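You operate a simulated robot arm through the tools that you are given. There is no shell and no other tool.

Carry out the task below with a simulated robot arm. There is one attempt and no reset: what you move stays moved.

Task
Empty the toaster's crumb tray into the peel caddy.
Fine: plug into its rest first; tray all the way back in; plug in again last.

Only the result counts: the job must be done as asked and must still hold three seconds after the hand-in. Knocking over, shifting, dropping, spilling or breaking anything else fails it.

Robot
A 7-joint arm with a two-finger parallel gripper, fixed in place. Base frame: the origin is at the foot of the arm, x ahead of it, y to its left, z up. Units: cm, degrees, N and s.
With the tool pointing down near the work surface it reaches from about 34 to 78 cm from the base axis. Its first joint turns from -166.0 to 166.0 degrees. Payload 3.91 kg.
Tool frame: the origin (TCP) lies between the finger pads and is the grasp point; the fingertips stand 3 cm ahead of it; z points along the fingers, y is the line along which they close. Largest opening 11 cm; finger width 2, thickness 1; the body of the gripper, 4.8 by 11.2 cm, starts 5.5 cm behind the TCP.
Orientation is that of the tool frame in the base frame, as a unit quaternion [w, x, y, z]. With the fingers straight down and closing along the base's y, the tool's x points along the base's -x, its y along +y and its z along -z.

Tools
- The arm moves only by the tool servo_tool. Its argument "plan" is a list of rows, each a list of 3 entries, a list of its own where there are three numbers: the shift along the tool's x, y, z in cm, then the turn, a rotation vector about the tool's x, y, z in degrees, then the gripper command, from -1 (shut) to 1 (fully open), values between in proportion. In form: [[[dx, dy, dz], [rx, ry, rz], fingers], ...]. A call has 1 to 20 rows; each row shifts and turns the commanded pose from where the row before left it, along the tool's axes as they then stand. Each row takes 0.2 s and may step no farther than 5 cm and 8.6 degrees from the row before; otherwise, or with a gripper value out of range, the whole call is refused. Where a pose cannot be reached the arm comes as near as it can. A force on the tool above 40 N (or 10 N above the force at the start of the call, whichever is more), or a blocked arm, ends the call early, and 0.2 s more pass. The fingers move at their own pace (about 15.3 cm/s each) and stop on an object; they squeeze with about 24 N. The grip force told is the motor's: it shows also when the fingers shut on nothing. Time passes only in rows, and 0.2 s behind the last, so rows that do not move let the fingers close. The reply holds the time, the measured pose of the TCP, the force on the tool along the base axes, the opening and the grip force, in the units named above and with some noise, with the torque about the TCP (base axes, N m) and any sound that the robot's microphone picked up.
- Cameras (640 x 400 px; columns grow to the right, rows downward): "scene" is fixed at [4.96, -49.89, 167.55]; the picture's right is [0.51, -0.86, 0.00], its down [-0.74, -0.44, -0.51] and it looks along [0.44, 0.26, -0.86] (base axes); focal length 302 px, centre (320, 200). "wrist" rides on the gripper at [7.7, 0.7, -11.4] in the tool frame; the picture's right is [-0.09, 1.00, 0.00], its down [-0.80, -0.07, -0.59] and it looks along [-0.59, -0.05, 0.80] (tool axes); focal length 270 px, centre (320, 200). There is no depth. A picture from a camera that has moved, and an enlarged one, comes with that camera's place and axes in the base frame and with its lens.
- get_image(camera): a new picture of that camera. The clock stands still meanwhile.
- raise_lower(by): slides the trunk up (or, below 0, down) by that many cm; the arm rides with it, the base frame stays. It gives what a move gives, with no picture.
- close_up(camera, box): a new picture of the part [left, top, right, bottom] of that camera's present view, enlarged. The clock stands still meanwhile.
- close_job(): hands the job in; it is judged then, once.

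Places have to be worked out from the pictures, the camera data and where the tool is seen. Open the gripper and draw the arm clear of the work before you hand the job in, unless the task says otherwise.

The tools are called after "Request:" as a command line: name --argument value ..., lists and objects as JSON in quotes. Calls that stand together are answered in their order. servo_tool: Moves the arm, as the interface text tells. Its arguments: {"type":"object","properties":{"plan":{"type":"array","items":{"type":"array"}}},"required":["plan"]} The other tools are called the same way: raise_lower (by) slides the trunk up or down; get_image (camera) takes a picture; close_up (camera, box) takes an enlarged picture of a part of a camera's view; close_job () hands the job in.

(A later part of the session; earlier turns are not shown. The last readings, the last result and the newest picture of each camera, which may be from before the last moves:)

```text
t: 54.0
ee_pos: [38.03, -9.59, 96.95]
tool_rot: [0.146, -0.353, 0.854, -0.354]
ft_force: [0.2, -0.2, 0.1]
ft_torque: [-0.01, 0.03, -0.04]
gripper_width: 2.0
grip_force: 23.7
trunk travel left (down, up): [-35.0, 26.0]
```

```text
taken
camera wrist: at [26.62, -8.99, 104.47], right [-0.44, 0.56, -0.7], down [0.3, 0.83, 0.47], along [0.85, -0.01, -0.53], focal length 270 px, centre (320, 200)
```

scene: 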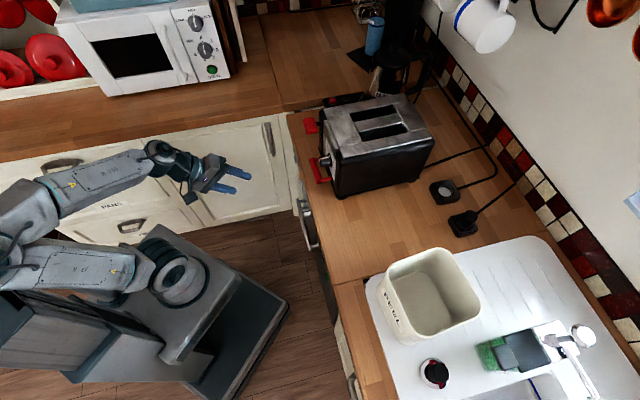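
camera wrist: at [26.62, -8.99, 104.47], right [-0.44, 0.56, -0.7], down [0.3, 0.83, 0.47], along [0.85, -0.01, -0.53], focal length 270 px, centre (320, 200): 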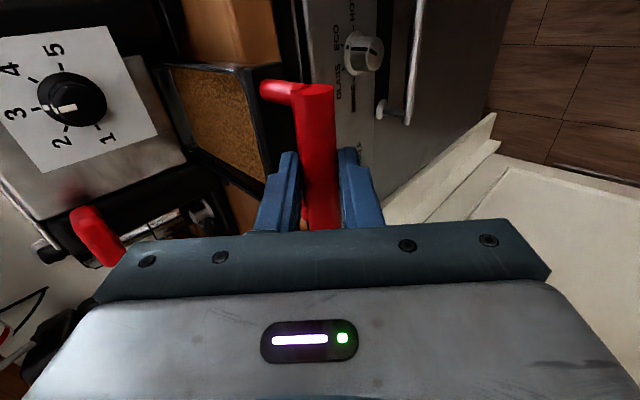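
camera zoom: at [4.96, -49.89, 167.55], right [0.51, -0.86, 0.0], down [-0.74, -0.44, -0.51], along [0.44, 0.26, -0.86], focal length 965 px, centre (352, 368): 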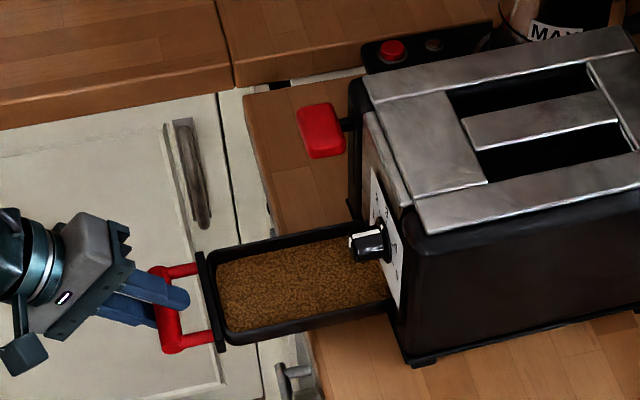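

16 cm are out and the tray's far end is still inside. I continue 3 cm more, carefully, and look.

Request:
servo_tool --plan '[[[0, 0.5, -0.5], [0, 0, 0], -1], [[0, 0.5, -0.5], [0, 0, 0], -1], [[0, 0.5, -0.5], [0, 0, 0], -1], [[0, 0.5, -0.5], [0, 0, 0], -1], [[0, 0, 0], [0, 0, 0], -1]]'

Request:
close_up --camera "scene" --box '[225, 85, 375, 210]'

Request:
get_image --camera "wrist"

```text
t: 55.2
ee_pos: [36.06, -7.59, 96.98]
tool_rot: [0.146, -0.354, 0.854, -0.353]
ft_force: [-0.1, -0.3, 0.2]
ft_torque: [0.07, 0.05, -0.01]
gripper_width: 1.99
grip_force: 23.6
trunk travel left (down, up): [-35.0, 26.0]
```

```text
3.20 times, centred on (300, 148) of scene
camera zoom: at [4.96, -49.89, 167.55], right [0.51, -0.86, 0.0], down [-0.74, -0.44, -0.51], along [0.44, 0.26, -0.86], focal length 965 px, centre (384, 368)
```

zoom: 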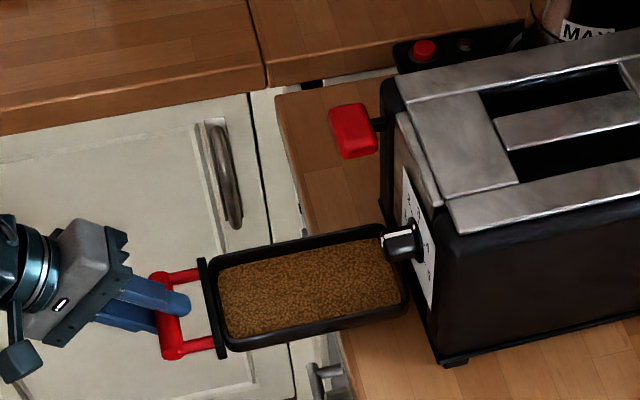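

```text
taken
camera wrist: at [24.63, -7.03, 104.56], right [-0.44, 0.56, -0.7], down [0.3, 0.83, 0.47], along [0.85, -0.01, -0.53], focal length 270 px, centre (320, 200)
```

wrist: 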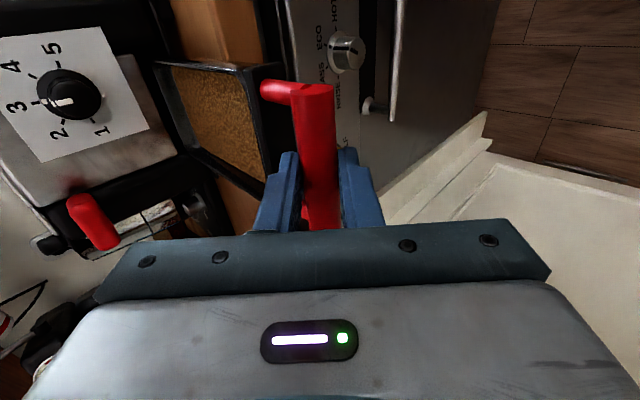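

The tray's far rim is now visible right at the toaster's face. I zoom in to see whether it is already clear of the slot.

Request:
close_up --camera "scene" --box '[285, 140, 345, 195]'

Request:
close_up --camera "wrist" --box '[130, 40, 350, 240]'

```text
7.27 times, centred on (315, 168) of scene
camera zoom: at [4.96, -49.89, 167.55], right [0.51, -0.86, 0.0], down [-0.74, -0.44, -0.51], along [0.44, 0.26, -0.86], focal length 2193 px, centre (356, 436)
```

zoom: 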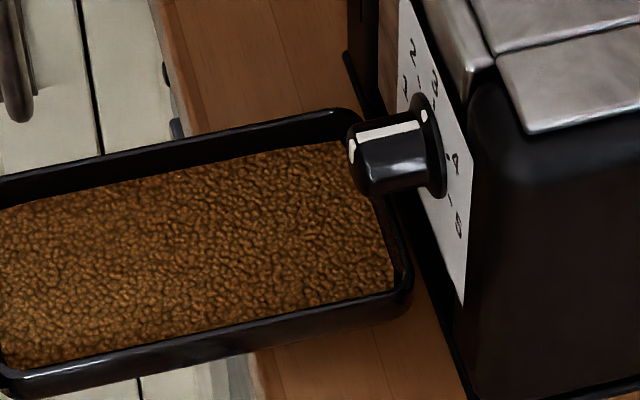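

```text
2.00 times, centred on (240, 140) of wrist
camera zoom: at [24.63, -7.03, 104.56], right [-0.44, 0.56, -0.7], down [0.3, 0.83, 0.47], along [0.85, -0.01, -0.53], focal length 541 px, centre (480, 320)
```

zoom: 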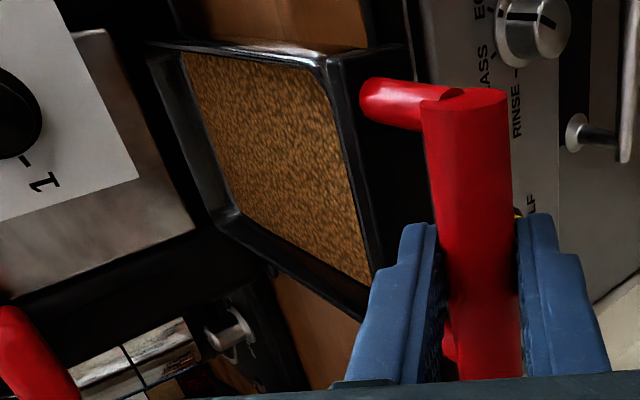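

The far rim is just clear of the slot and the tray is level and full. I pull back 2.4 cm more so it clears the knob and lever, keeping it level.

Request:
servo_tool --plan '[[[0, 0.424, -0.424], [0, 0, 0], -1], [[0, 0.424, -0.424], [0, 0, 0], -1], [[0, 0.424, -0.424], [0, 0, 0], -1], [[0, 0.424, -0.424], [0, 0, 0], -1], [[0, 0, 0], [0, 0, 0], -1]]'

Request:
close_up --camera "scene" --box '[235, 110, 345, 210]'

Request:
close_up --camera "wrist" --box '[100, 20, 400, 240]'

```text
t: 56.4
ee_pos: [34.45, -5.73, 97.16]
tool_rot: [0.146, -0.354, 0.854, -0.353]
ft_force: [-0.1, 0.9, 0.5]
ft_torque: [0.08, 0.06, 0.02]
gripper_width: 2.01
grip_force: 24.0
trunk travel left (down, up): [-35.0, 26.0]
```

```text
4.00 times, centred on (290, 160) of scene
camera zoom: at [4.96, -49.89, 167.55], right [0.51, -0.86, 0.0], down [-0.74, -0.44, -0.51], along [0.44, 0.26, -0.86], focal length 1206 px, centre (440, 360)
```

zoom: 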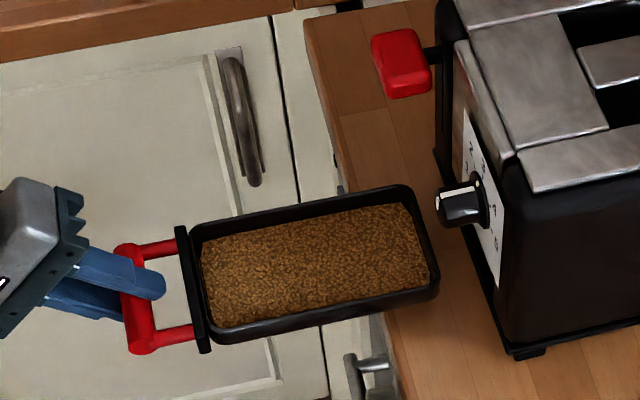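

```text
1.82 times, centred on (250, 130) of wrist
camera zoom: at [23.11, -5.31, 104.7], right [-0.44, 0.56, -0.7], down [0.3, 0.83, 0.47], along [0.85, -0.01, -0.53], focal length 491 px, centre (447, 327)
```

zoom: 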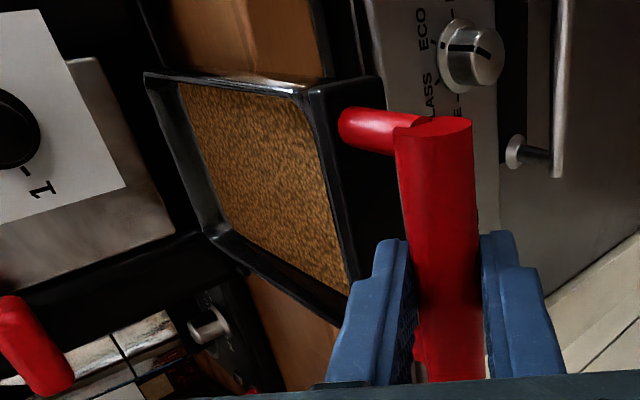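

The tray is fully out, level, and light (about 0.1 N·m on the grip). I yaw it about the vertical to the right by 32°, keeping it level, so it will clear knob and lever when raised.

Request:
servo_tool --plan '[[[0, 0, 0], [0, 2.83, 2.83], -1], [[0, 0, 0], [0, 2.83, 2.83], -1], [[0, 0, 0], [0, 2.83, 2.83], -1], [[0, 0, 0], [0, 2.83, 2.83], -1], [[0, 0, 0], [0, 2.83, 2.83], -1], [[0, 0, 0], [0, 2.83, 2.83], -1], [[0, 0, 0], [0, 2.83, 2.83], -1], [[0, 0, 0], [0, 2.83, 2.83], -1], [[0, 0, 0], [0, 0, 0], -1]]'

Request:
get_image --camera "scene"

Request:
get_image --camera "wrist"

```text
t: 58.4
ee_pos: [34.38, -5.96, 96.95]
tool_rot: [0.044, -0.105, 0.918, -0.38]
ft_force: [0.5, -0.2, -0.6]
ft_torque: [0.06, 0.02, 0.0]
gripper_width: 2.01
grip_force: 23.9
trunk travel left (down, up): [-35.0, 26.0]
```

```text
taken
```

scene: 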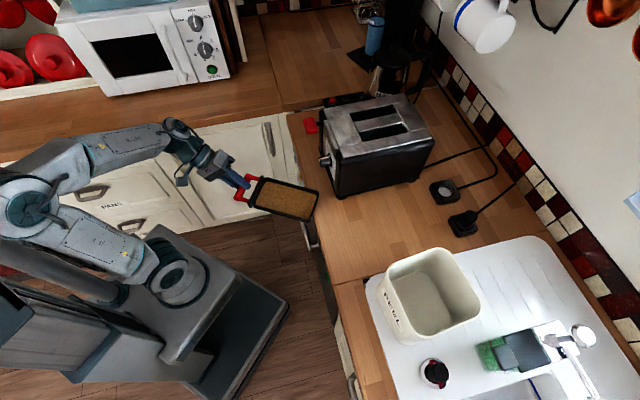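

```text
taken
camera wrist: at [25.08, 0.68, 104.51], right [-0.07, 0.71, -0.7], down [0.7, 0.54, 0.47], along [0.71, -0.46, -0.53], focal length 270 px, centre (320, 200)
```

wrist: 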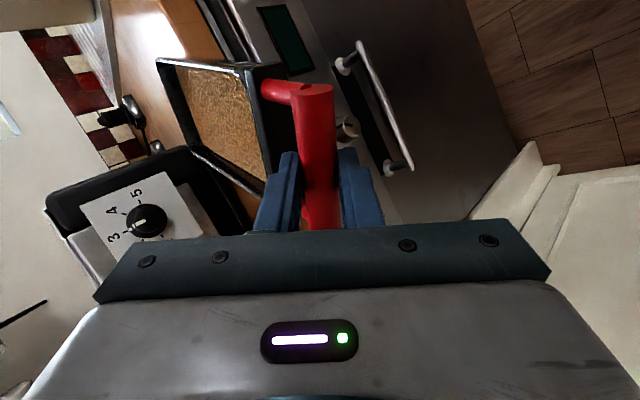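

The tray is level and swung clear of knob and lever. I raise the trunk 20 cm to lift it.

Request:
raise_lower --by 20

Request:
get_image --camera "scene"

Request:
get_image --camera "wrist"

```text
t: 60.5
ee_pos: [34.37, -5.79, 117.03]
tool_rot: [0.043, -0.104, 0.918, -0.381]
ft_force: [-0.7, 0.2, -1.6]
ft_torque: [0.09, 0.0, 0.02]
gripper_width: 2.0
grip_force: 24.1
trunk travel left (down, up): [-55.0, 6.0]
```

```text
taken
```

scene: 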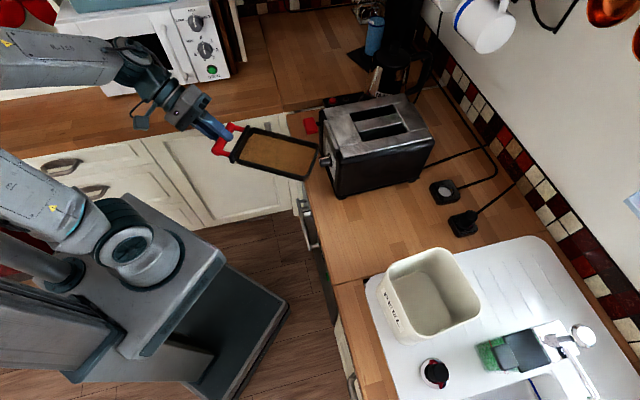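

```text
taken
camera wrist: at [25.06, 0.68, 124.5], right [-0.07, 0.71, -0.7], down [0.7, 0.54, 0.47], along [0.71, -0.46, -0.53], focal length 270 px, centre (320, 200)
```

wrist: 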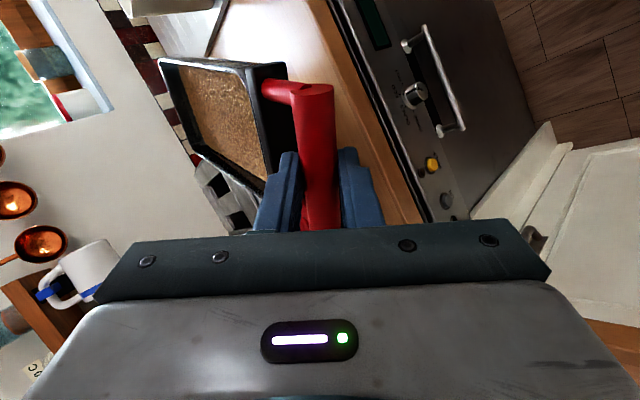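

The tray is level at z≈117 with crumbs in place. I carry it slowly to the right, toward the caddy, bulging slightly outward and keeping it level.

Request:
servo_tool --plan '[[[0.456, -0.672, 0.566], [0, 0, 0], -1], [[0.912, -1.343, 1.131], [0, 0, 0], -1], [[0.912, -1.343, 1.131], [0, 0, 0], -1], [[0.912, -1.343, 1.131], [0, 0, 0], -1], [[0.912, -1.343, 1.131], [0, 0, 0], -1], [[0.912, -1.343, 1.131], [0, 0, 0], -1], [[0.912, -1.343, 1.131], [0, 0, 0], -1], [[0.912, -1.343, 1.131], [0, 0, 0], -1], [[0.912, -1.343, 1.131], [0, 0, 0], -1], [[0.912, -1.343, 1.131], [0, 0, 0], -1], [[0.456, -0.672, 0.566], [0, 0, 0], -1], [[0, 0, 0], [0, 0, 0], -1]]'

Request:
get_image --camera "scene"

```text
t: 63.1
ee_pos: [29.45, -24.96, 118.31]
tool_rot: [0.043, -0.105, 0.918, -0.38]
ft_force: [-0.5, -0.8, -0.7]
ft_torque: [0.1, 0.0, 0.0]
gripper_width: 2.0
grip_force: 24.2
trunk travel left (down, up): [-55.0, 6.0]
```

```text
taken
```

scene: 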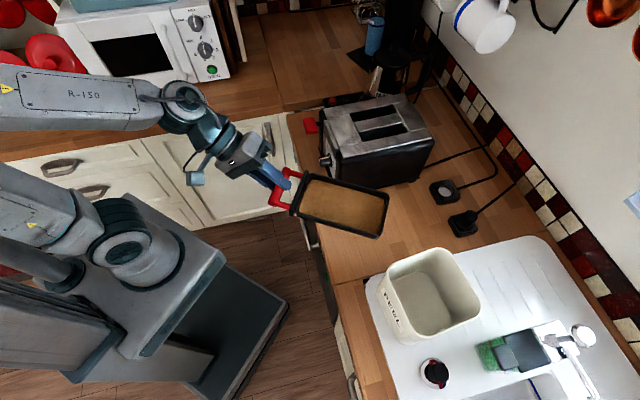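

Everything tracks well. I continue to the position just short of the caddy, then yaw slightly so the tray points radially over it.

Request:
servo_tool --plan '[[[0.735, -0.554, 0.436], [0, 0, 0], -1], [[1.471, -1.107, 0.871], [0, 0, 0], -1], [[1.471, -1.107, 0.871], [0, 0, 0], -1], [[1.471, -1.107, 0.871], [0, 0, 0], -1], [[1.471, -1.107, 0.871], [0, 0, 0], -1], [[1.471, -1.107, 0.871], [0, 0, 0], -1], [[1.471, -1.107, 0.871], [0, 0, 0], -1], [[1.471, -1.107, 0.871], [0, 0, 0], -1], [[1.471, -1.107, 0.871], [0, 0, 0], -1], [[0.735, -0.554, 0.436], [0, 0, 0], -1], [[0, 0, 0], [0, -2.3, -2.3], -1], [[0, 0, 0], [0, -2.3, -2.3], -1], [[0, 0, 0], [0, -2.3, -2.3], -1], [[0, 0, 0], [0, -2.3, -2.3], -1], [[0, 0, 0], [0, 0, 0], -1]]'

Request:
get_image --camera "scene"

Request:
get_image --camera "wrist"

Request:
close_up --camera "scene" --box '[310, 180, 490, 350]'

```text
t: 66.3
ee_pos: [19.42, -40.27, 119.88]
tool_rot: [0.087, -0.209, 0.9, -0.373]
ft_force: [0.2, -0.4, -1.2]
ft_torque: [0.11, 0.05, -0.02]
gripper_width: 2.0
grip_force: 23.9
trunk travel left (down, up): [-55.0, 6.0]
```

```text
taken
```

scene: 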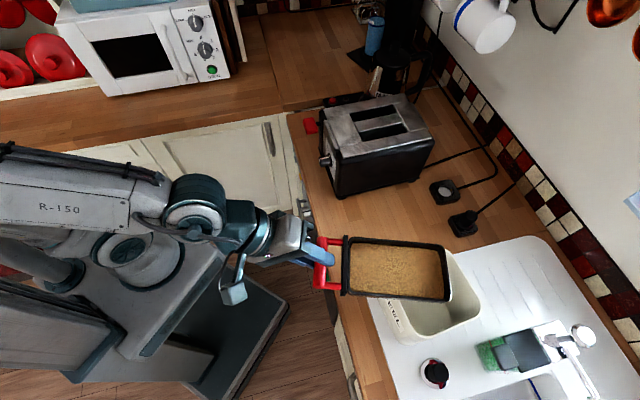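

```text
taken
camera wrist: at [8.79, -35.97, 127.46], right [-0.23, 0.67, -0.7], down [0.56, 0.68, 0.47], along [0.8, -0.28, -0.53], focal length 270 px, centre (320, 200)
```

wrist: 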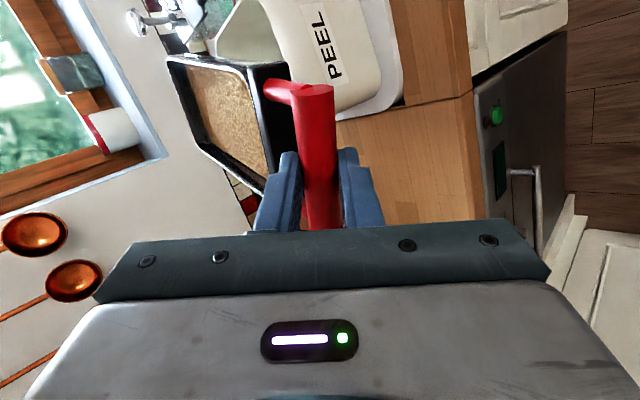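

```text
2.35 times, centred on (400, 265) of scene
camera zoom: at [4.96, -49.89, 167.55], right [0.51, -0.86, 0.0], down [-0.74, -0.44, -0.51], along [0.44, 0.26, -0.86], focal length 709 px, centre (132, 47)
```

zoom: 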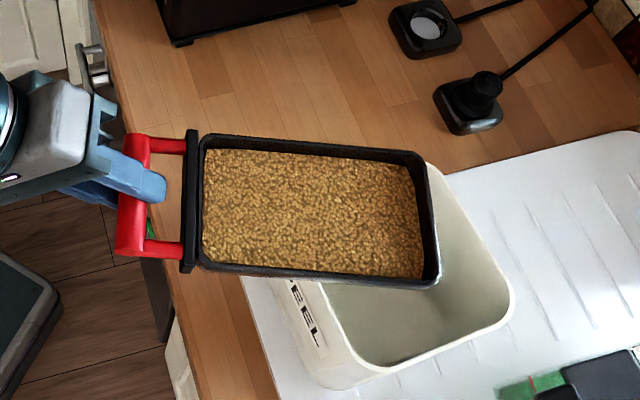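

The tray's far end is right above the caddy's centre, level and full. I raise the trunk its last 6 cm for wrist room, then lower the tray to just above the rim, before tilting.

Request:
raise_lower --by 6

Request:
servo_tool --plan '[[[0.125, 1.18, 1.39], [0, 0, 0], -1], [[0.125, 1.18, 1.39], [0, 0, 0], -1], [[0.125, 1.18, 1.39], [0, 0, 0], -1], [[0.125, 1.18, 1.39], [0, 0, 0], -1], [[0.125, 1.18, 1.39], [0, 0, 0], -1], [[0.125, 1.18, 1.39], [0, 0, 0], -1], [[0, 0, 0], [0, 0, 0], -1]]'

Request:
close_up --camera "scene" --box '[310, 180, 490, 350]'

Request:
get_image --camera "wrist"

```text
t: 67.3
ee_pos: [19.49, -40.2, 125.93]
tool_rot: [0.086, -0.207, 0.9, -0.373]
ft_force: [-0.1, 0.1, -0.7]
ft_torque: [0.06, 0.07, 0.02]
gripper_width: 1.98
grip_force: 24.0
trunk travel left (down, up): [-61.0, 0.0]
```

```text
t: 68.9
ee_pos: [19.19, -41.47, 115.06]
tool_rot: [0.086, -0.207, 0.9, -0.373]
ft_force: [0.6, -0.3, -0.9]
ft_torque: [0.12, 0.03, 0.02]
gripper_width: 1.98
grip_force: 24.0
trunk travel left (down, up): [-61.0, 0.0]
```

```text
2.35 times, centred on (400, 265) of scene
camera zoom: at [4.96, -49.89, 167.55], right [0.51, -0.86, 0.0], down [-0.74, -0.44, -0.51], along [0.44, 0.26, -0.86], focal length 709 px, centre (132, 47)
```

zoom: 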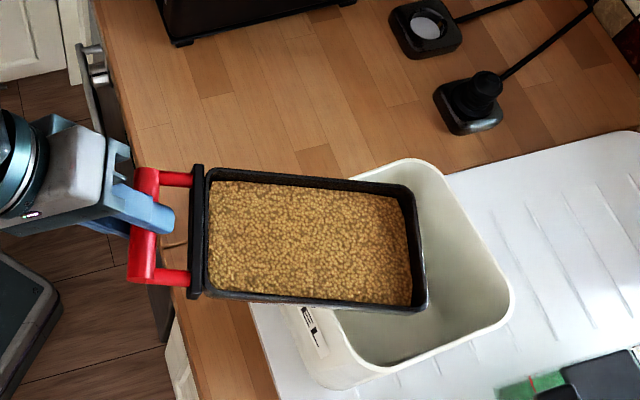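

```text
taken
camera wrist: at [8.54, -37.03, 122.64], right [-0.23, 0.67, -0.7], down [0.56, 0.68, 0.47], along [0.8, -0.28, -0.53], focal length 270 px, centre (320, 200)
```

wrist: 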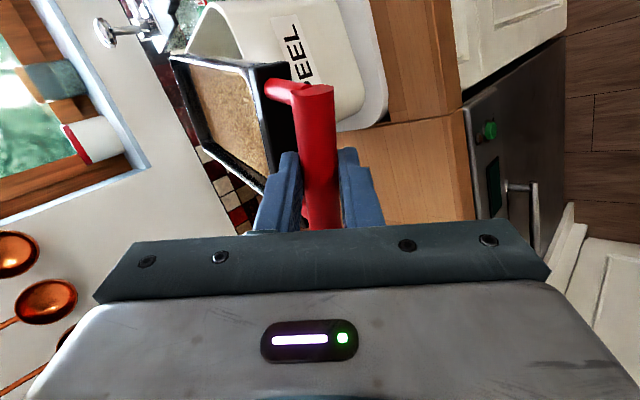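

The far end is centred over the caddy about 3–4 cm above the rim. I tilt the far end down 20°, pivoting about that end.

Request:
servo_tool --plan '[[[0, -1.575, -1.148], [-5, 0, 0], -1], [[0, -1.575, -1.148], [-5, 0, 0], -1], [[0, -1.575, -1.148], [-5, 0, 0], -1], [[0, -1.575, -1.148], [-5, 0, 0], -1], [[0, 0, 0], [0, 0, 0], -1]]'

Request:
close_up --camera "scene" --box '[310, 180, 490, 350]'

Request:
get_image --camera "wrist"

```text
t: 70.1
ee_pos: [20.11, -43.36, 122.51]
tool_rot: [0.048, -0.22, 0.951, -0.21]
ft_force: [-0.8, 0.4, -1.0]
ft_torque: [0.07, 0.06, 0.0]
gripper_width: 2.0
grip_force: 23.3
trunk travel left (down, up): [-61.0, 0.0]
```

```text
2.35 times, centred on (400, 265) of scene
camera zoom: at [4.96, -49.89, 167.55], right [0.51, -0.86, 0.0], down [-0.74, -0.44, -0.51], along [0.44, 0.26, -0.86], focal length 709 px, centre (132, 47)
```

zoom: 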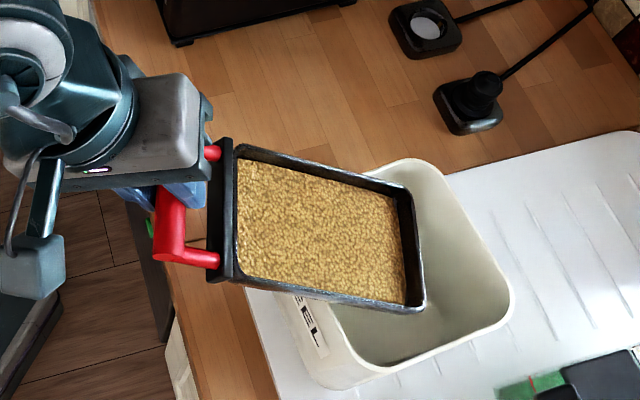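

```text
taken
camera wrist: at [10.86, -41.84, 132.53], right [-0.32, 0.85, -0.42], down [0.64, 0.52, 0.57], along [0.7, -0.09, -0.71], focal length 270 px, centre (320, 200)
```

wrist: 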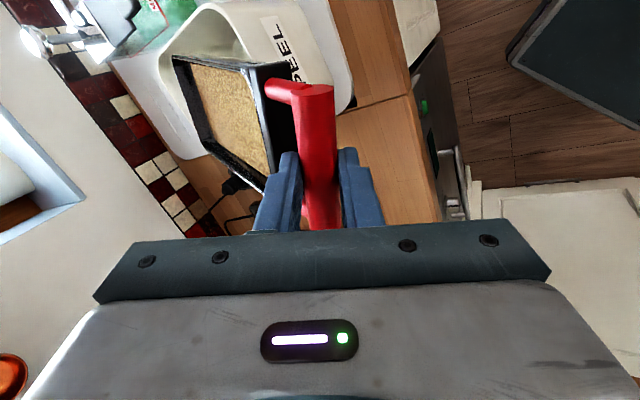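

E stayed in place and the crumbs haven't moved at 20°. I tilt another 20°.

Request:
servo_tool --plan '[[[0, -1.575, -1.148], [-5, 0, 0], -1], [[0, -1.575, -1.148], [-5, 0, 0], -1], [[0, -1.575, -1.148], [-5, 0, 0], -1], [[0, -1.575, -1.148], [-5, 0, 0], -1], [[0, 0, 0], [0, 0, 0], -1]]'

Request:
close_up --camera "scene" --box '[310, 180, 490, 350]'

Request:
get_image --camera "wrist"

```text
t: 71.3
ee_pos: [22.15, -47.39, 128.77]
tool_rot: [0.01, -0.225, 0.973, -0.042]
ft_force: [-0.5, 0.4, -0.6]
ft_torque: [0.06, 0.05, 0.01]
gripper_width: 1.98
grip_force: 24.2
trunk travel left (down, up): [-61.0, 0.0]
```

```text
2.35 times, centred on (400, 265) of scene
camera zoom: at [4.96, -49.89, 167.55], right [0.51, -0.86, 0.0], down [-0.74, -0.44, -0.51], along [0.44, 0.26, -0.86], focal length 709 px, centre (132, 47)
```

zoom: 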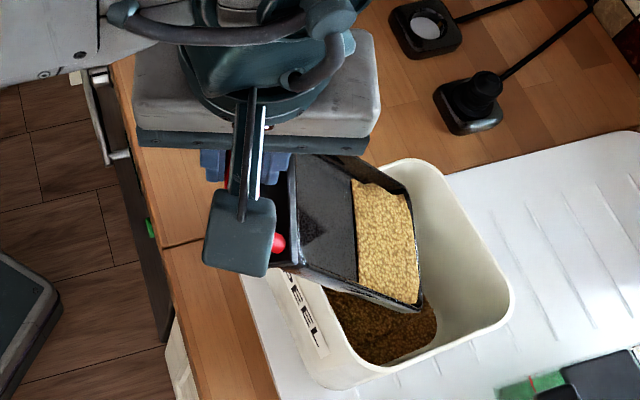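

```text
taken
camera wrist: at [14.54, -49.35, 140.06], right [-0.36, 0.93, -0.09], down [0.73, 0.33, 0.6], along [0.59, 0.15, -0.8], focal length 270 px, centre (320, 200)
```

wrist: 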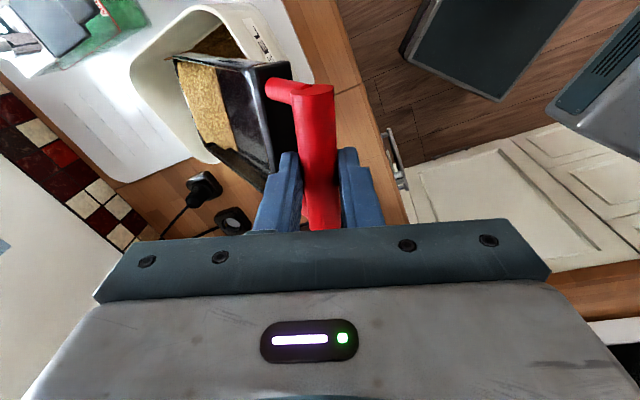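

Crumbs are pouring into the caddy at 40°, all inside the opening. I continue tilting to 60°, bringing the far end slightly lower.

Request:
servo_tool --plan '[[[0, -1.62, -0.4], [-5, 0, 0], -1], [[0, -1.62, -0.4], [-5, 0, 0], -1], [[0, -1.62, -0.4], [-5, 0, 0], -1], [[0, -1.62, -0.4], [-5, 0, 0], -1], [[0, 0, 0], [0, 0, 0], -1], [[0, 0, 0], [0, 0, 0], -1]]'

Request:
close_up --camera "scene" --box '[310, 180, 490, 350]'

Request:
get_image --camera "wrist"

```text
t: 72.7
ee_pos: [24.93, -53.45, 130.07]
tool_rot: [-0.03, -0.223, 0.966, 0.127]
ft_force: [0.2, -0.3, -0.6]
ft_torque: [-0.01, 0.0, 0.0]
gripper_width: 2.03
grip_force: 23.9
trunk travel left (down, up): [-61.0, 0.0]
```

```text
2.35 times, centred on (400, 265) of scene
camera zoom: at [4.96, -49.89, 167.55], right [0.51, -0.86, 0.0], down [-0.74, -0.44, -0.51], along [0.44, 0.26, -0.86], focal length 709 px, centre (132, 47)
```

zoom: 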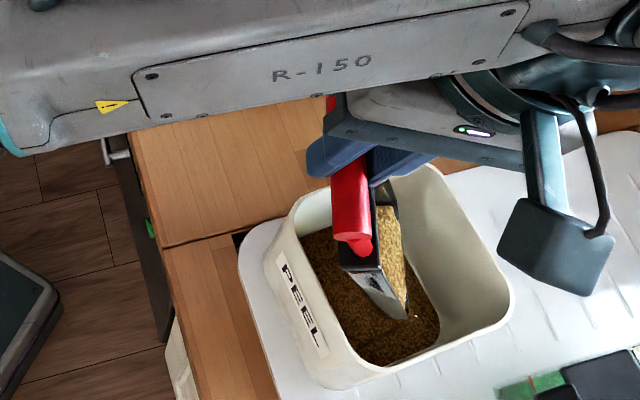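

```text
taken
camera wrist: at [19.17, -58.81, 141.27], right [-0.34, 0.9, 0.26], down [0.82, 0.15, 0.56], along [0.46, 0.4, -0.79], focal length 270 px, centre (320, 200)
```

wrist: 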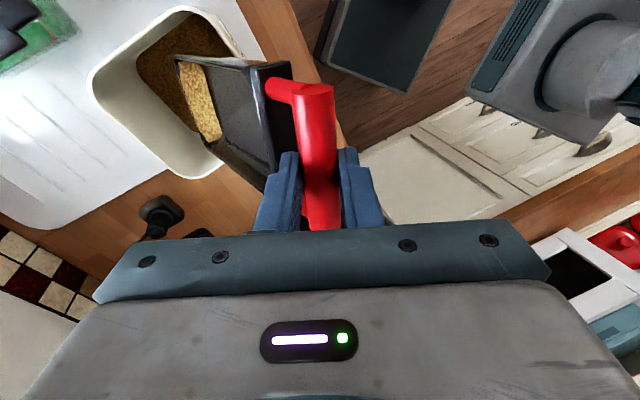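

Most of the crumbs are in the caddy; a wedge stays behind the far wall. To empty it fully I'll roll the tray about its own long axis while the far end stays over the caddy, after a small re-centring and lowering. First 48° of roll.

Request:
servo_tool --plan '[[[-0.215, -0.505, 0.64], [0, 0, 0], -1], [[-0.215, -0.505, 0.64], [0, 0, 0], -1], [[0.261, 0.01, 0.01], [0, -4.243, 4.243], -1], [[0.261, 0.01, 0.01], [0, -4.243, 4.243], -1], [[0.261, 0.01, 0.01], [0, -4.243, 4.243], -1], [[0.261, 0.01, 0.01], [0, -4.243, 4.243], -1], [[0.261, 0.01, 0.01], [0, -4.243, 4.243], -1], [[0.261, 0.01, 0.01], [0, -4.243, 4.243], -1], [[0.261, 0.01, 0.01], [0, -4.243, 4.243], -1], [[0.261, 0.01, 0.01], [0, -4.243, 4.243], -1], [[0, 0, 0], [0, 0, 0], -1]]'

Request:
close_up --camera "scene" --box '[310, 180, 490, 350]'

Request:
get_image --camera "wrist"

```text
t: 75.1
ee_pos: [23.7, -53.83, 128.23]
tool_rot: [0.215, 0.11, 0.955, 0.173]
ft_force: [-0.1, 0.6, -0.8]
ft_torque: [0.04, 0.02, -0.07]
gripper_width: 2.01
grip_force: 23.5
trunk travel left (down, up): [-61.0, 0.0]
```

```text
2.35 times, centred on (400, 265) of scene
camera zoom: at [4.96, -49.89, 167.55], right [0.51, -0.86, 0.0], down [-0.74, -0.44, -0.51], along [0.44, 0.26, -0.86], focal length 709 px, centre (132, 47)
```

zoom: 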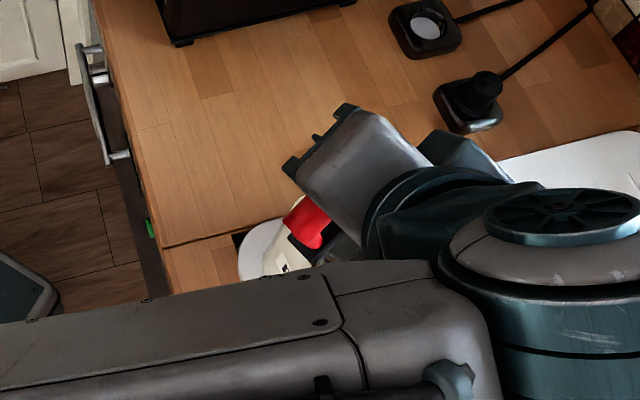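

```text
taken
camera wrist: at [11.95, -54.34, 135.18], right [0.21, 0.89, 0.41], down [0.43, -0.46, 0.78], along [0.88, 0.01, -0.48], focal length 270 px, centre (320, 200)
```

wrist: 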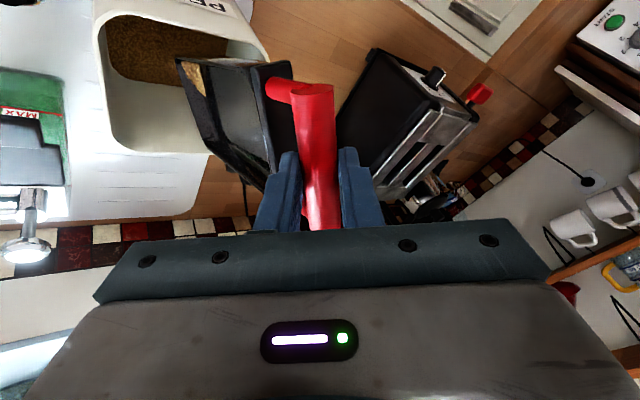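

The far end is still over the caddy's centre and only a small corner of crumbs remains. I continue the roll to 90°.

Request:
servo_tool --plan '[[[0.261, 0.01, 0.01], [0, -4.243, 4.243], -1], [[0.261, 0.01, 0.01], [0, -4.243, 4.243], -1], [[0.261, 0.01, 0.01], [0, -4.243, 4.243], -1], [[0.261, 0.01, 0.01], [0, -4.243, 4.243], -1], [[0.261, 0.01, 0.01], [0, -4.243, 4.243], -1], [[0.261, 0.01, 0.01], [0, -4.243, 4.243], -1], [[0.261, 0.01, 0.01], [0, -4.243, 4.243], -1], [[0, 0, 0], [0, 0, 0], -1]]'

Request:
get_image --camera "scene"

Request:
get_image --camera "wrist"

```text
t: 76.9
ee_pos: [22.49, -53.0, 127.33]
tool_rot: [0.399, 0.389, 0.809, 0.186]
ft_force: [-0.3, -1.0, -1.2]
ft_torque: [0.02, 0.08, 0.02]
gripper_width: 2.01
grip_force: 23.9
trunk travel left (down, up): [-61.0, 0.0]
```

```text
taken
```

scene: 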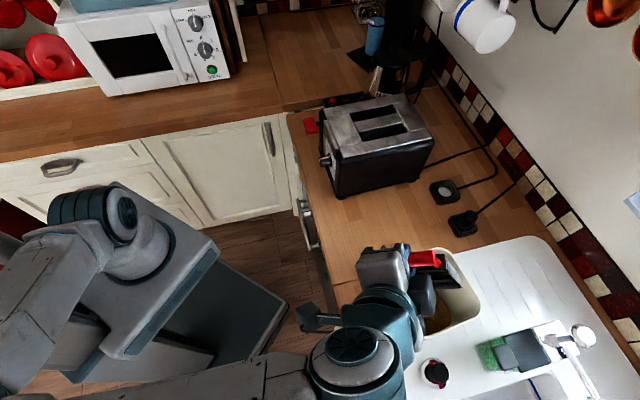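

```text
taken
camera wrist: at [10.89, -46.46, 130.76], right [0.51, 0.56, 0.65], down [-0.2, -0.66, 0.72], along [0.84, -0.5, -0.23], focal length 270 px, centre (320, 200)
```

wrist: 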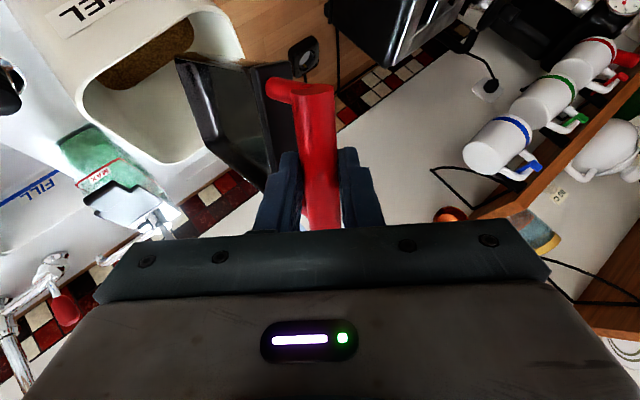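

At 90° roll the tray looks almost empty. I zoom in on it.

Request:
close_up --camera "wrist" --box '[60, 0, 340, 210]'

Request:
close_up --camera "scene" --box '[370, 220, 500, 350]'

```text
1.90 times, centred on (200, 105) of wrist
camera zoom: at [10.89, -46.46, 130.76], right [0.51, 0.56, 0.65], down [-0.2, -0.66, 0.72], along [0.84, -0.5, -0.23], focal length 515 px, centre (549, 381)
```

zoom: 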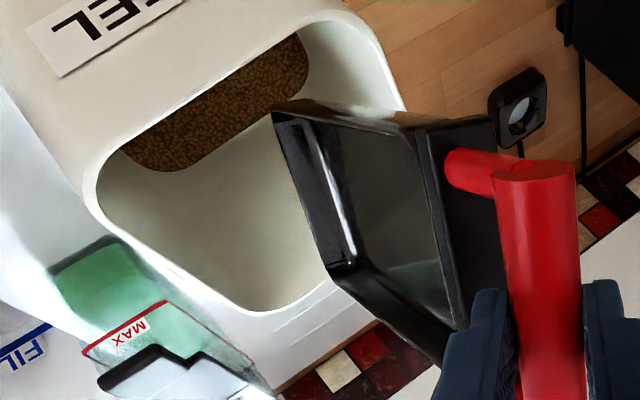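

```text
3.08 times, centred on (435, 285) of scene
camera zoom: at [4.96, -49.89, 167.55], right [0.51, -0.86, 0.0], down [-0.74, -0.44, -0.51], along [0.44, 0.26, -0.86], focal length 928 px, centre (-34, -62)
```

zoom: 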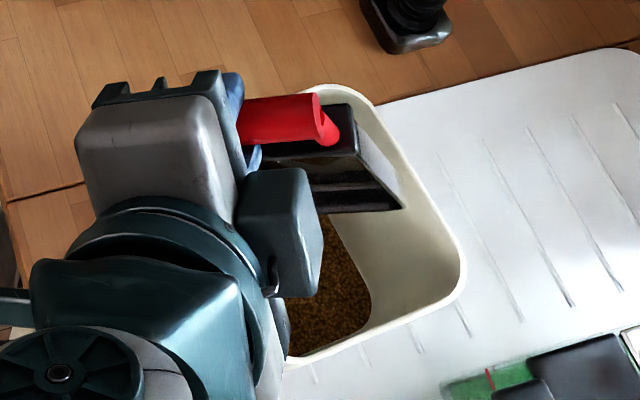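

Request:
close_up --camera "wrist" --box '[165, 40, 295, 190]'

```text
2.67 times, centred on (230, 115) of wrist
camera zoom: at [10.89, -46.46, 130.76], right [0.51, 0.56, 0.65], down [-0.2, -0.66, 0.72], along [0.84, -0.5, -0.23], focal length 721 px, centre (560, 427)
```

zoom: 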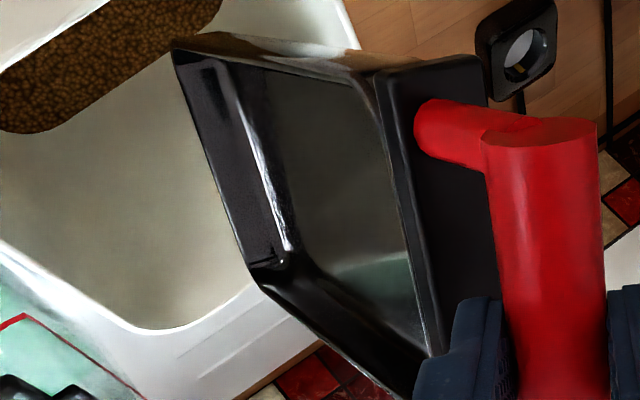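

The tray is clean and empty and all the crumbs lie in the caddy. I reverse the roll about the tray axis.

Request:
servo_tool --plan '[[[-0.261, 0.01, 0.01], [0, 4.243, -4.243], -1], [[-0.261, 0.01, 0.01], [0, 4.243, -4.243], -1], [[-0.261, 0.01, 0.01], [0, 4.243, -4.243], -1], [[-0.261, 0.01, 0.01], [0, 4.243, -4.243], -1], [[-0.261, 0.01, 0.01], [0, 4.243, -4.243], -1], [[-0.261, 0.01, 0.01], [0, 4.243, -4.243], -1], [[-0.261, 0.01, 0.01], [0, 4.243, -4.243], -1], [[-0.261, 0.01, 0.01], [0, 4.243, -4.243], -1], [[-0.261, 0.01, 0.01], [0, 4.243, -4.243], -1], [[-0.261, 0.01, 0.01], [0, 4.243, -4.243], -1], [[-0.261, 0.01, 0.01], [0, 4.243, -4.243], -1], [[-0.261, 0.01, 0.01], [0, 4.243, -4.243], -1], [[-0.261, 0.01, 0.01], [0, 4.243, -4.243], -1], [[-0.261, 0.01, 0.01], [0, 4.243, -4.243], -1], [[-0.261, 0.01, 0.01], [0, 4.243, -4.243], -1], [[0, 0, 0], [0, 0, 0], -1]]'

Request:
get_image --camera "wrist"

Request:
get_image --camera "scene"

```text
t: 80.3
ee_pos: [25.55, -53.67, 128.59]
tool_rot: [-0.029, -0.224, 0.966, 0.127]
ft_force: [0.2, -0.4, -1.0]
ft_torque: [-0.02, 0.02, -0.01]
gripper_width: 2.02
grip_force: 24.3
trunk travel left (down, up): [-61.0, 0.0]
```

```text
taken
camera wrist: at [19.83, -59.25, 139.7], right [-0.34, 0.9, 0.26], down [0.82, 0.15, 0.56], along [0.46, 0.4, -0.79], focal length 270 px, centre (320, 200)
```

wrist: 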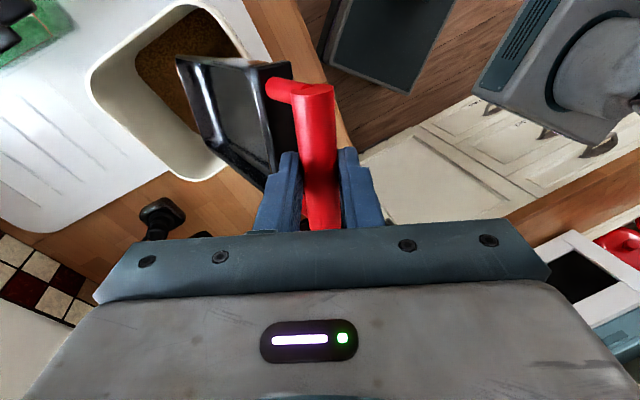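

```text
taken
```

scene: 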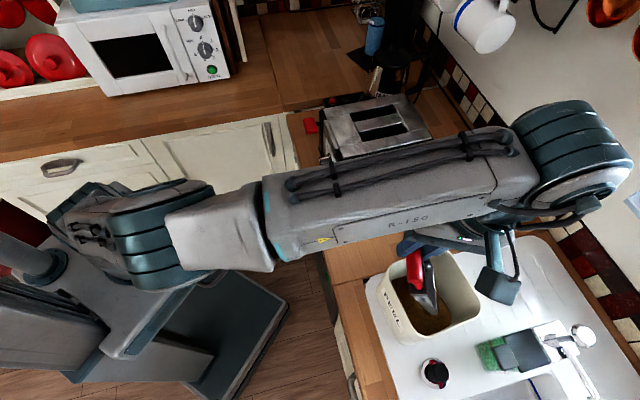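

Back at 60° pitch with the tray empty. I raise slightly and reverse the tilt to bring the tray level again.

Request:
servo_tool --plan '[[[0.215, 0.505, -0.64], [0, 0, 0], -1], [[0.215, 0.505, -0.64], [0, 0, 0], -1], [[0, 1.579, 0.54], [5, 0, 0], -1], [[0, 1.579, 0.54], [5, 0, 0], -1], [[0, 1.579, 0.54], [5, 0, 0], -1], [[0, 1.579, 0.54], [5, 0, 0], -1], [[0, 1.469, 1.281], [5, 0, 0], -1], [[0, 1.469, 1.281], [5, 0, 0], -1], [[0, 1.469, 1.281], [5, 0, 0], -1], [[0, 1.469, 1.281], [5, 0, 0], -1], [[0, 1.469, 1.281], [5, 0, 0], -1], [[0, 1.469, 1.281], [5, 0, 0], -1], [[0, 1.469, 1.281], [5, 0, 0], -1], [[0, 1.469, 1.281], [5, 0, 0], -1], [[0, 0, 0], [0, 0, 0], -1]]'

Request:
get_image --camera "scene"

Request:
close_up --camera "scene" --box '[310, 180, 490, 350]'

Request:
get_image --camera "wrist"

```text
t: 83.5
ee_pos: [19.15, -41.29, 115.07]
tool_rot: [0.086, -0.208, 0.9, -0.373]
ft_force: [0.4, -0.3, -0.9]
ft_torque: [0.07, 0.04, -0.03]
gripper_width: 2.02
grip_force: 23.8
trunk travel left (down, up): [-61.0, 0.0]
```

```text
taken
```

scene: 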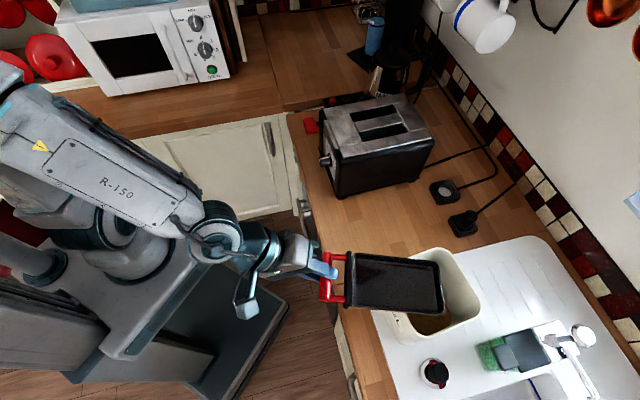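

```text
2.35 times, centred on (400, 265) of scene
camera zoom: at [4.96, -49.89, 167.55], right [0.51, -0.86, 0.0], down [-0.74, -0.44, -0.51], along [0.44, 0.26, -0.86], focal length 709 px, centre (132, 47)
```

zoom: 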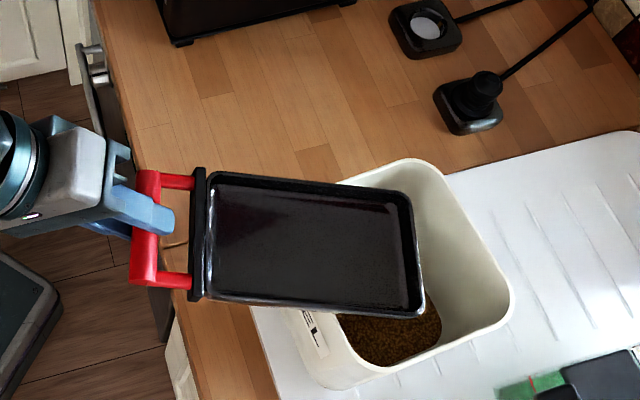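

```text
taken
camera wrist: at [8.48, -37.08, 122.58], right [-0.23, 0.67, -0.7], down [0.56, 0.68, 0.47], along [0.8, -0.28, -0.53], focal length 270 px, centre (320, 200)
```

wrist: 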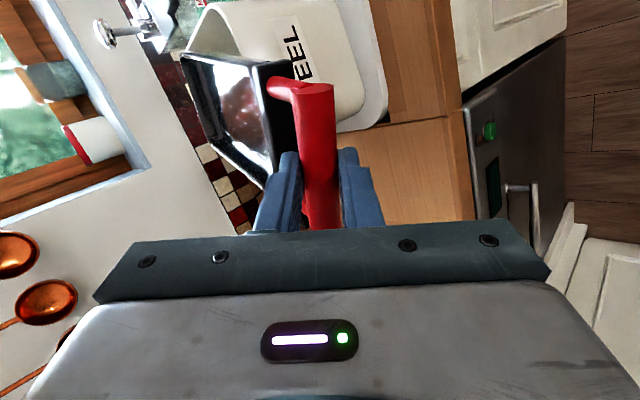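

The tray is level-ish and empty, and the crumbs are all in the caddy. Compared with earlier wrist views the bar seems to have turned a few degrees in the grip, so I zoom in to measure that droop.

Request:
close_up --camera "wrist" --box '[160, 30, 360, 230]'

Request:
close_up --camera "scene" --box '[315, 240, 455, 330]'

```text
2.00 times, centred on (260, 130) of wrist
camera zoom: at [8.48, -37.08, 122.58], right [-0.23, 0.67, -0.7], down [0.56, 0.68, 0.47], along [0.8, -0.28, -0.53], focal length 541 px, centre (440, 340)
```

zoom: 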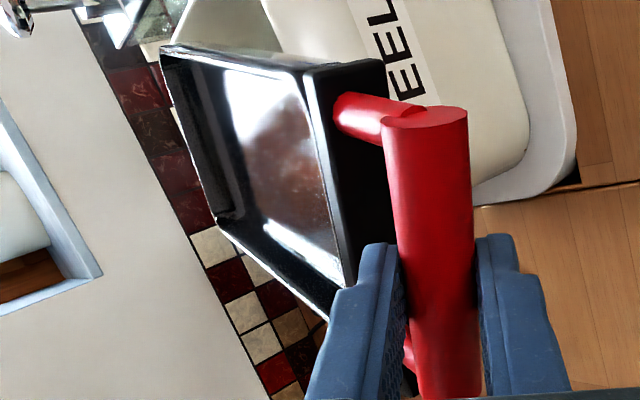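

```text
4.44 times, centred on (385, 285) of scene
camera zoom: at [4.96, -49.89, 167.55], right [0.51, -0.86, 0.0], down [-0.74, -0.44, -0.51], along [0.44, 0.26, -0.86], focal length 1340 px, centre (31, -178)
```

zoom: 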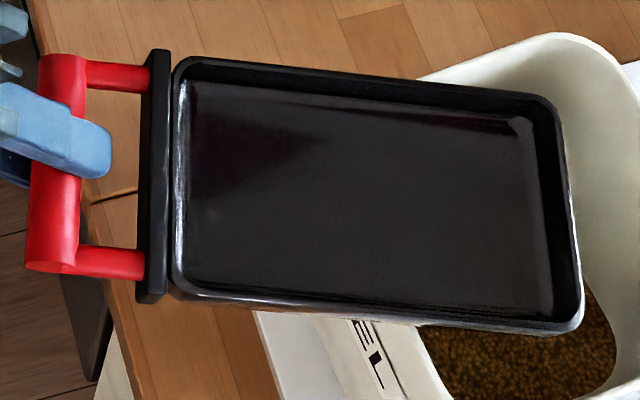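

The far end has drooped about 7° in the grip, which I compensate by pitching the tool up 7.5°. Then I raise, yaw back toward −32° and retrace the path to the front of the toaster.

Request:
servo_tool --plan '[[[0, 0, 0], [7.5, 0, 0], -1], [[0, -1.745, -1.34], [0, 0, 0], -1], [[0, -1.745, -1.34], [0, 0, 0], -1], [[0, -1.745, -1.34], [0, 0, 0], -1], [[0, -1.745, -1.34], [0, 0, 0], -1], [[0, -1.745, -1.34], [0, 0, 0], -1], [[0, 0, 0], [0, 2.58, 1.98], -1], [[0, 0, 0], [0, 2.58, 1.98], -1], [[0, 0, 0], [0, 2.58, 1.98], -1], [[0, 0, 0], [0, 2.58, 1.98], -1], [[0, 0, 0], [0, 0, 0], -1]]'

Request:
servo_tool --plan '[[[-1.471, 0.851, -1.109], [0, 0, 0], -1], [[-1.471, 0.851, -1.109], [0, 0, 0], -1], [[-1.471, 0.851, -1.109], [0, 0, 0], -1], [[-1.471, 0.851, -1.109], [0, 0, 0], -1], [[-1.471, 0.851, -1.109], [0, 0, 0], -1], [[-1.471, 0.851, -1.109], [0, 0, 0], -1], [[-1.471, 0.851, -1.109], [0, 0, 0], -1], [[-1.471, 0.851, -1.109], [0, 0, 0], -1], [[-1.471, 0.851, -1.109], [0, 0, 0], -1], [[0, 0, 0], [0, 0, 0], -1]]'

Request:
get_image --camera "scene"

```text
t: 85.9
ee_pos: [19.16, -41.38, 126.03]
tool_rot: [0.05, -0.102, 0.891, -0.439]
ft_force: [0.6, -0.5, -0.7]
ft_torque: [0.07, 0.03, 0.0]
gripper_width: 1.99
grip_force: 24.2
trunk travel left (down, up): [-61.0, 0.0]
```

```text
t: 88.1
ee_pos: [29.24, -26.2, 126.15]
tool_rot: [0.05, -0.102, 0.891, -0.439]
ft_force: [0.2, 0.4, 0.2]
ft_torque: [0.1, 0.04, -0.01]
gripper_width: 2.01
grip_force: 24.0
trunk travel left (down, up): [-61.0, 0.0]
```

```text
taken
```

scene: 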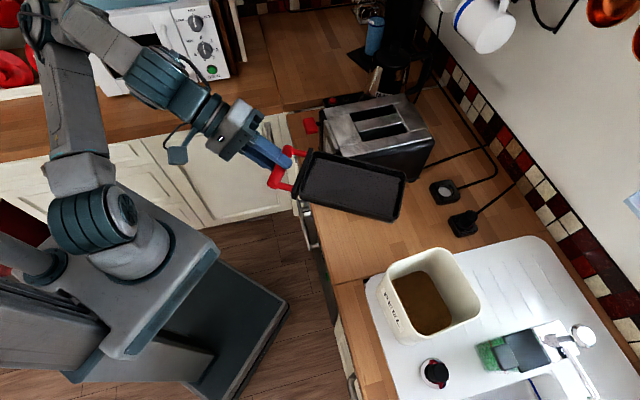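

No crumbs outside the caddy. I continue retracing to the spot in front of the toaster.

Request:
servo_tool --plan '[[[-0.96, 1.126, -1.467], [0, 0, 0], -1], [[-0.96, 1.126, -1.467], [0, 0, 0], -1], [[-0.96, 1.126, -1.467], [0, 0, 0], -1], [[-0.96, 1.126, -1.467], [0, 0, 0], -1], [[-0.96, 1.126, -1.467], [0, 0, 0], -1], [[-0.96, 1.126, -1.467], [0, 0, 0], -1], [[-0.96, 1.126, -1.467], [0, 0, 0], -1], [[-0.96, 1.126, -1.467], [0, 0, 0], -1], [[-0.96, 1.126, -1.467], [0, 0, 0], -1], [[-0.96, 1.126, -1.467], [0, 0, 0], -1], [[0, 0, 0], [0, 0, 0], -1]]'

Request:
get_image --camera "scene"

```text
t: 90.5
ee_pos: [34.35, -5.84, 126.21]
tool_rot: [0.051, -0.101, 0.891, -0.44]
ft_force: [-0.1, 0.0, -1.5]
ft_torque: [0.11, 0.05, 0.04]
gripper_width: 2.01
grip_force: 23.9
trunk travel left (down, up): [-61.0, 0.0]
```

```text
taken
```

scene: 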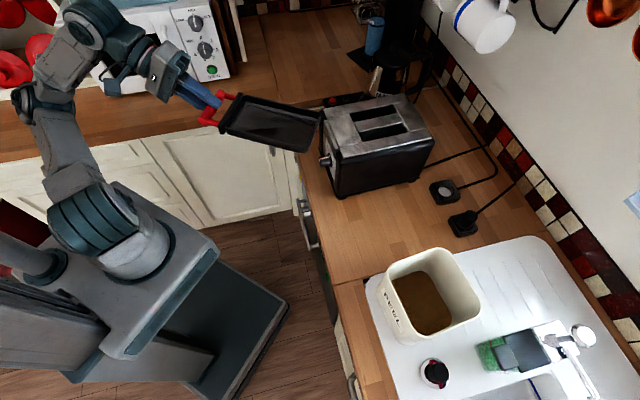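

The TCP is back at a=28.4, b=20.2. I lower the trunk about 9 cm first, to compare the tray's level against the earlier view from the same spot.

Request:
raise_lower --by -9.2

Request:
get_image --camera "scene"

Request:
close_up --camera "scene" --box '[210, 100, 340, 210]'

Request:
close_up --camera "wrist" --box '[140, 20, 360, 240]'

```text
t: 91.8
ee_pos: [34.44, -5.8, 116.95]
tool_rot: [0.05, -0.101, 0.891, -0.439]
ft_force: [-1.2, -0.5, -0.8]
ft_torque: [0.09, 0.02, 0.0]
gripper_width: 2.0
grip_force: 23.8
trunk travel left (down, up): [-51.8, 9.2]
```

```text
taken
```

scene: 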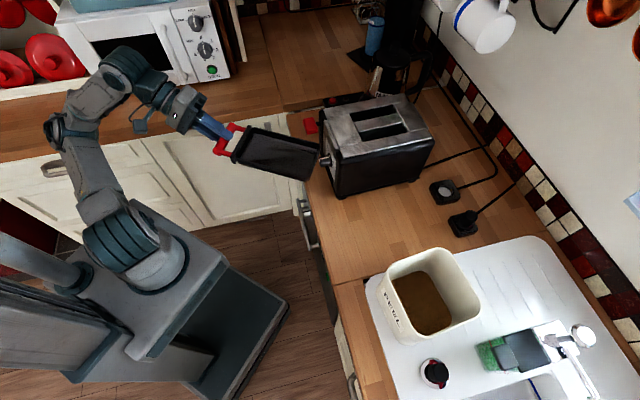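

```text
3.64 times, centred on (275, 155) of scene
camera zoom: at [4.96, -49.89, 167.55], right [0.51, -0.86, 0.0], down [-0.74, -0.44, -0.51], along [0.44, 0.26, -0.86], focal length 1096 px, centre (484, 364)
```

zoom: 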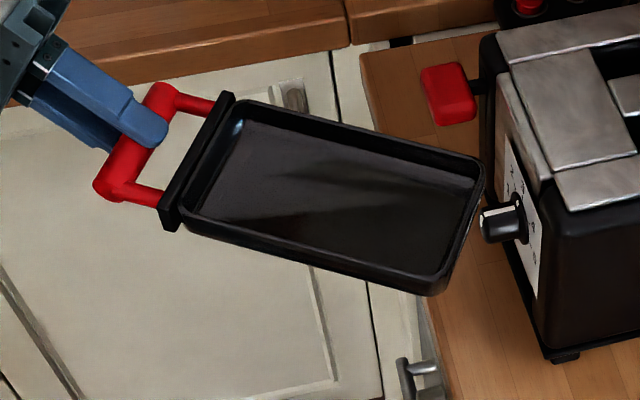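

```text
1.82 times, centred on (250, 130) of wrist
camera zoom: at [24.87, 1.61, 123.29], right [-0.05, 0.61, -0.79], down [0.68, 0.6, 0.42], along [0.73, -0.52, -0.45], focal length 491 px, centre (447, 327)
```

zoom: 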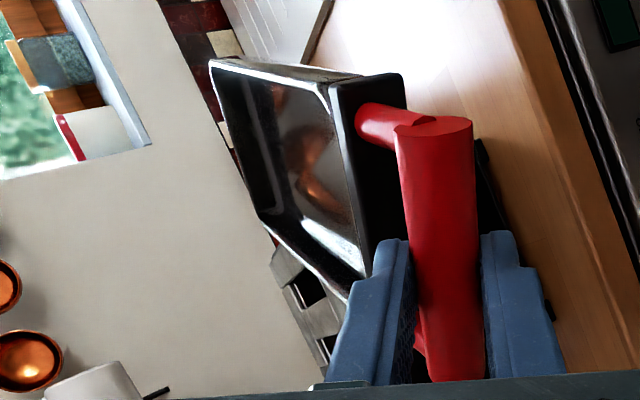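

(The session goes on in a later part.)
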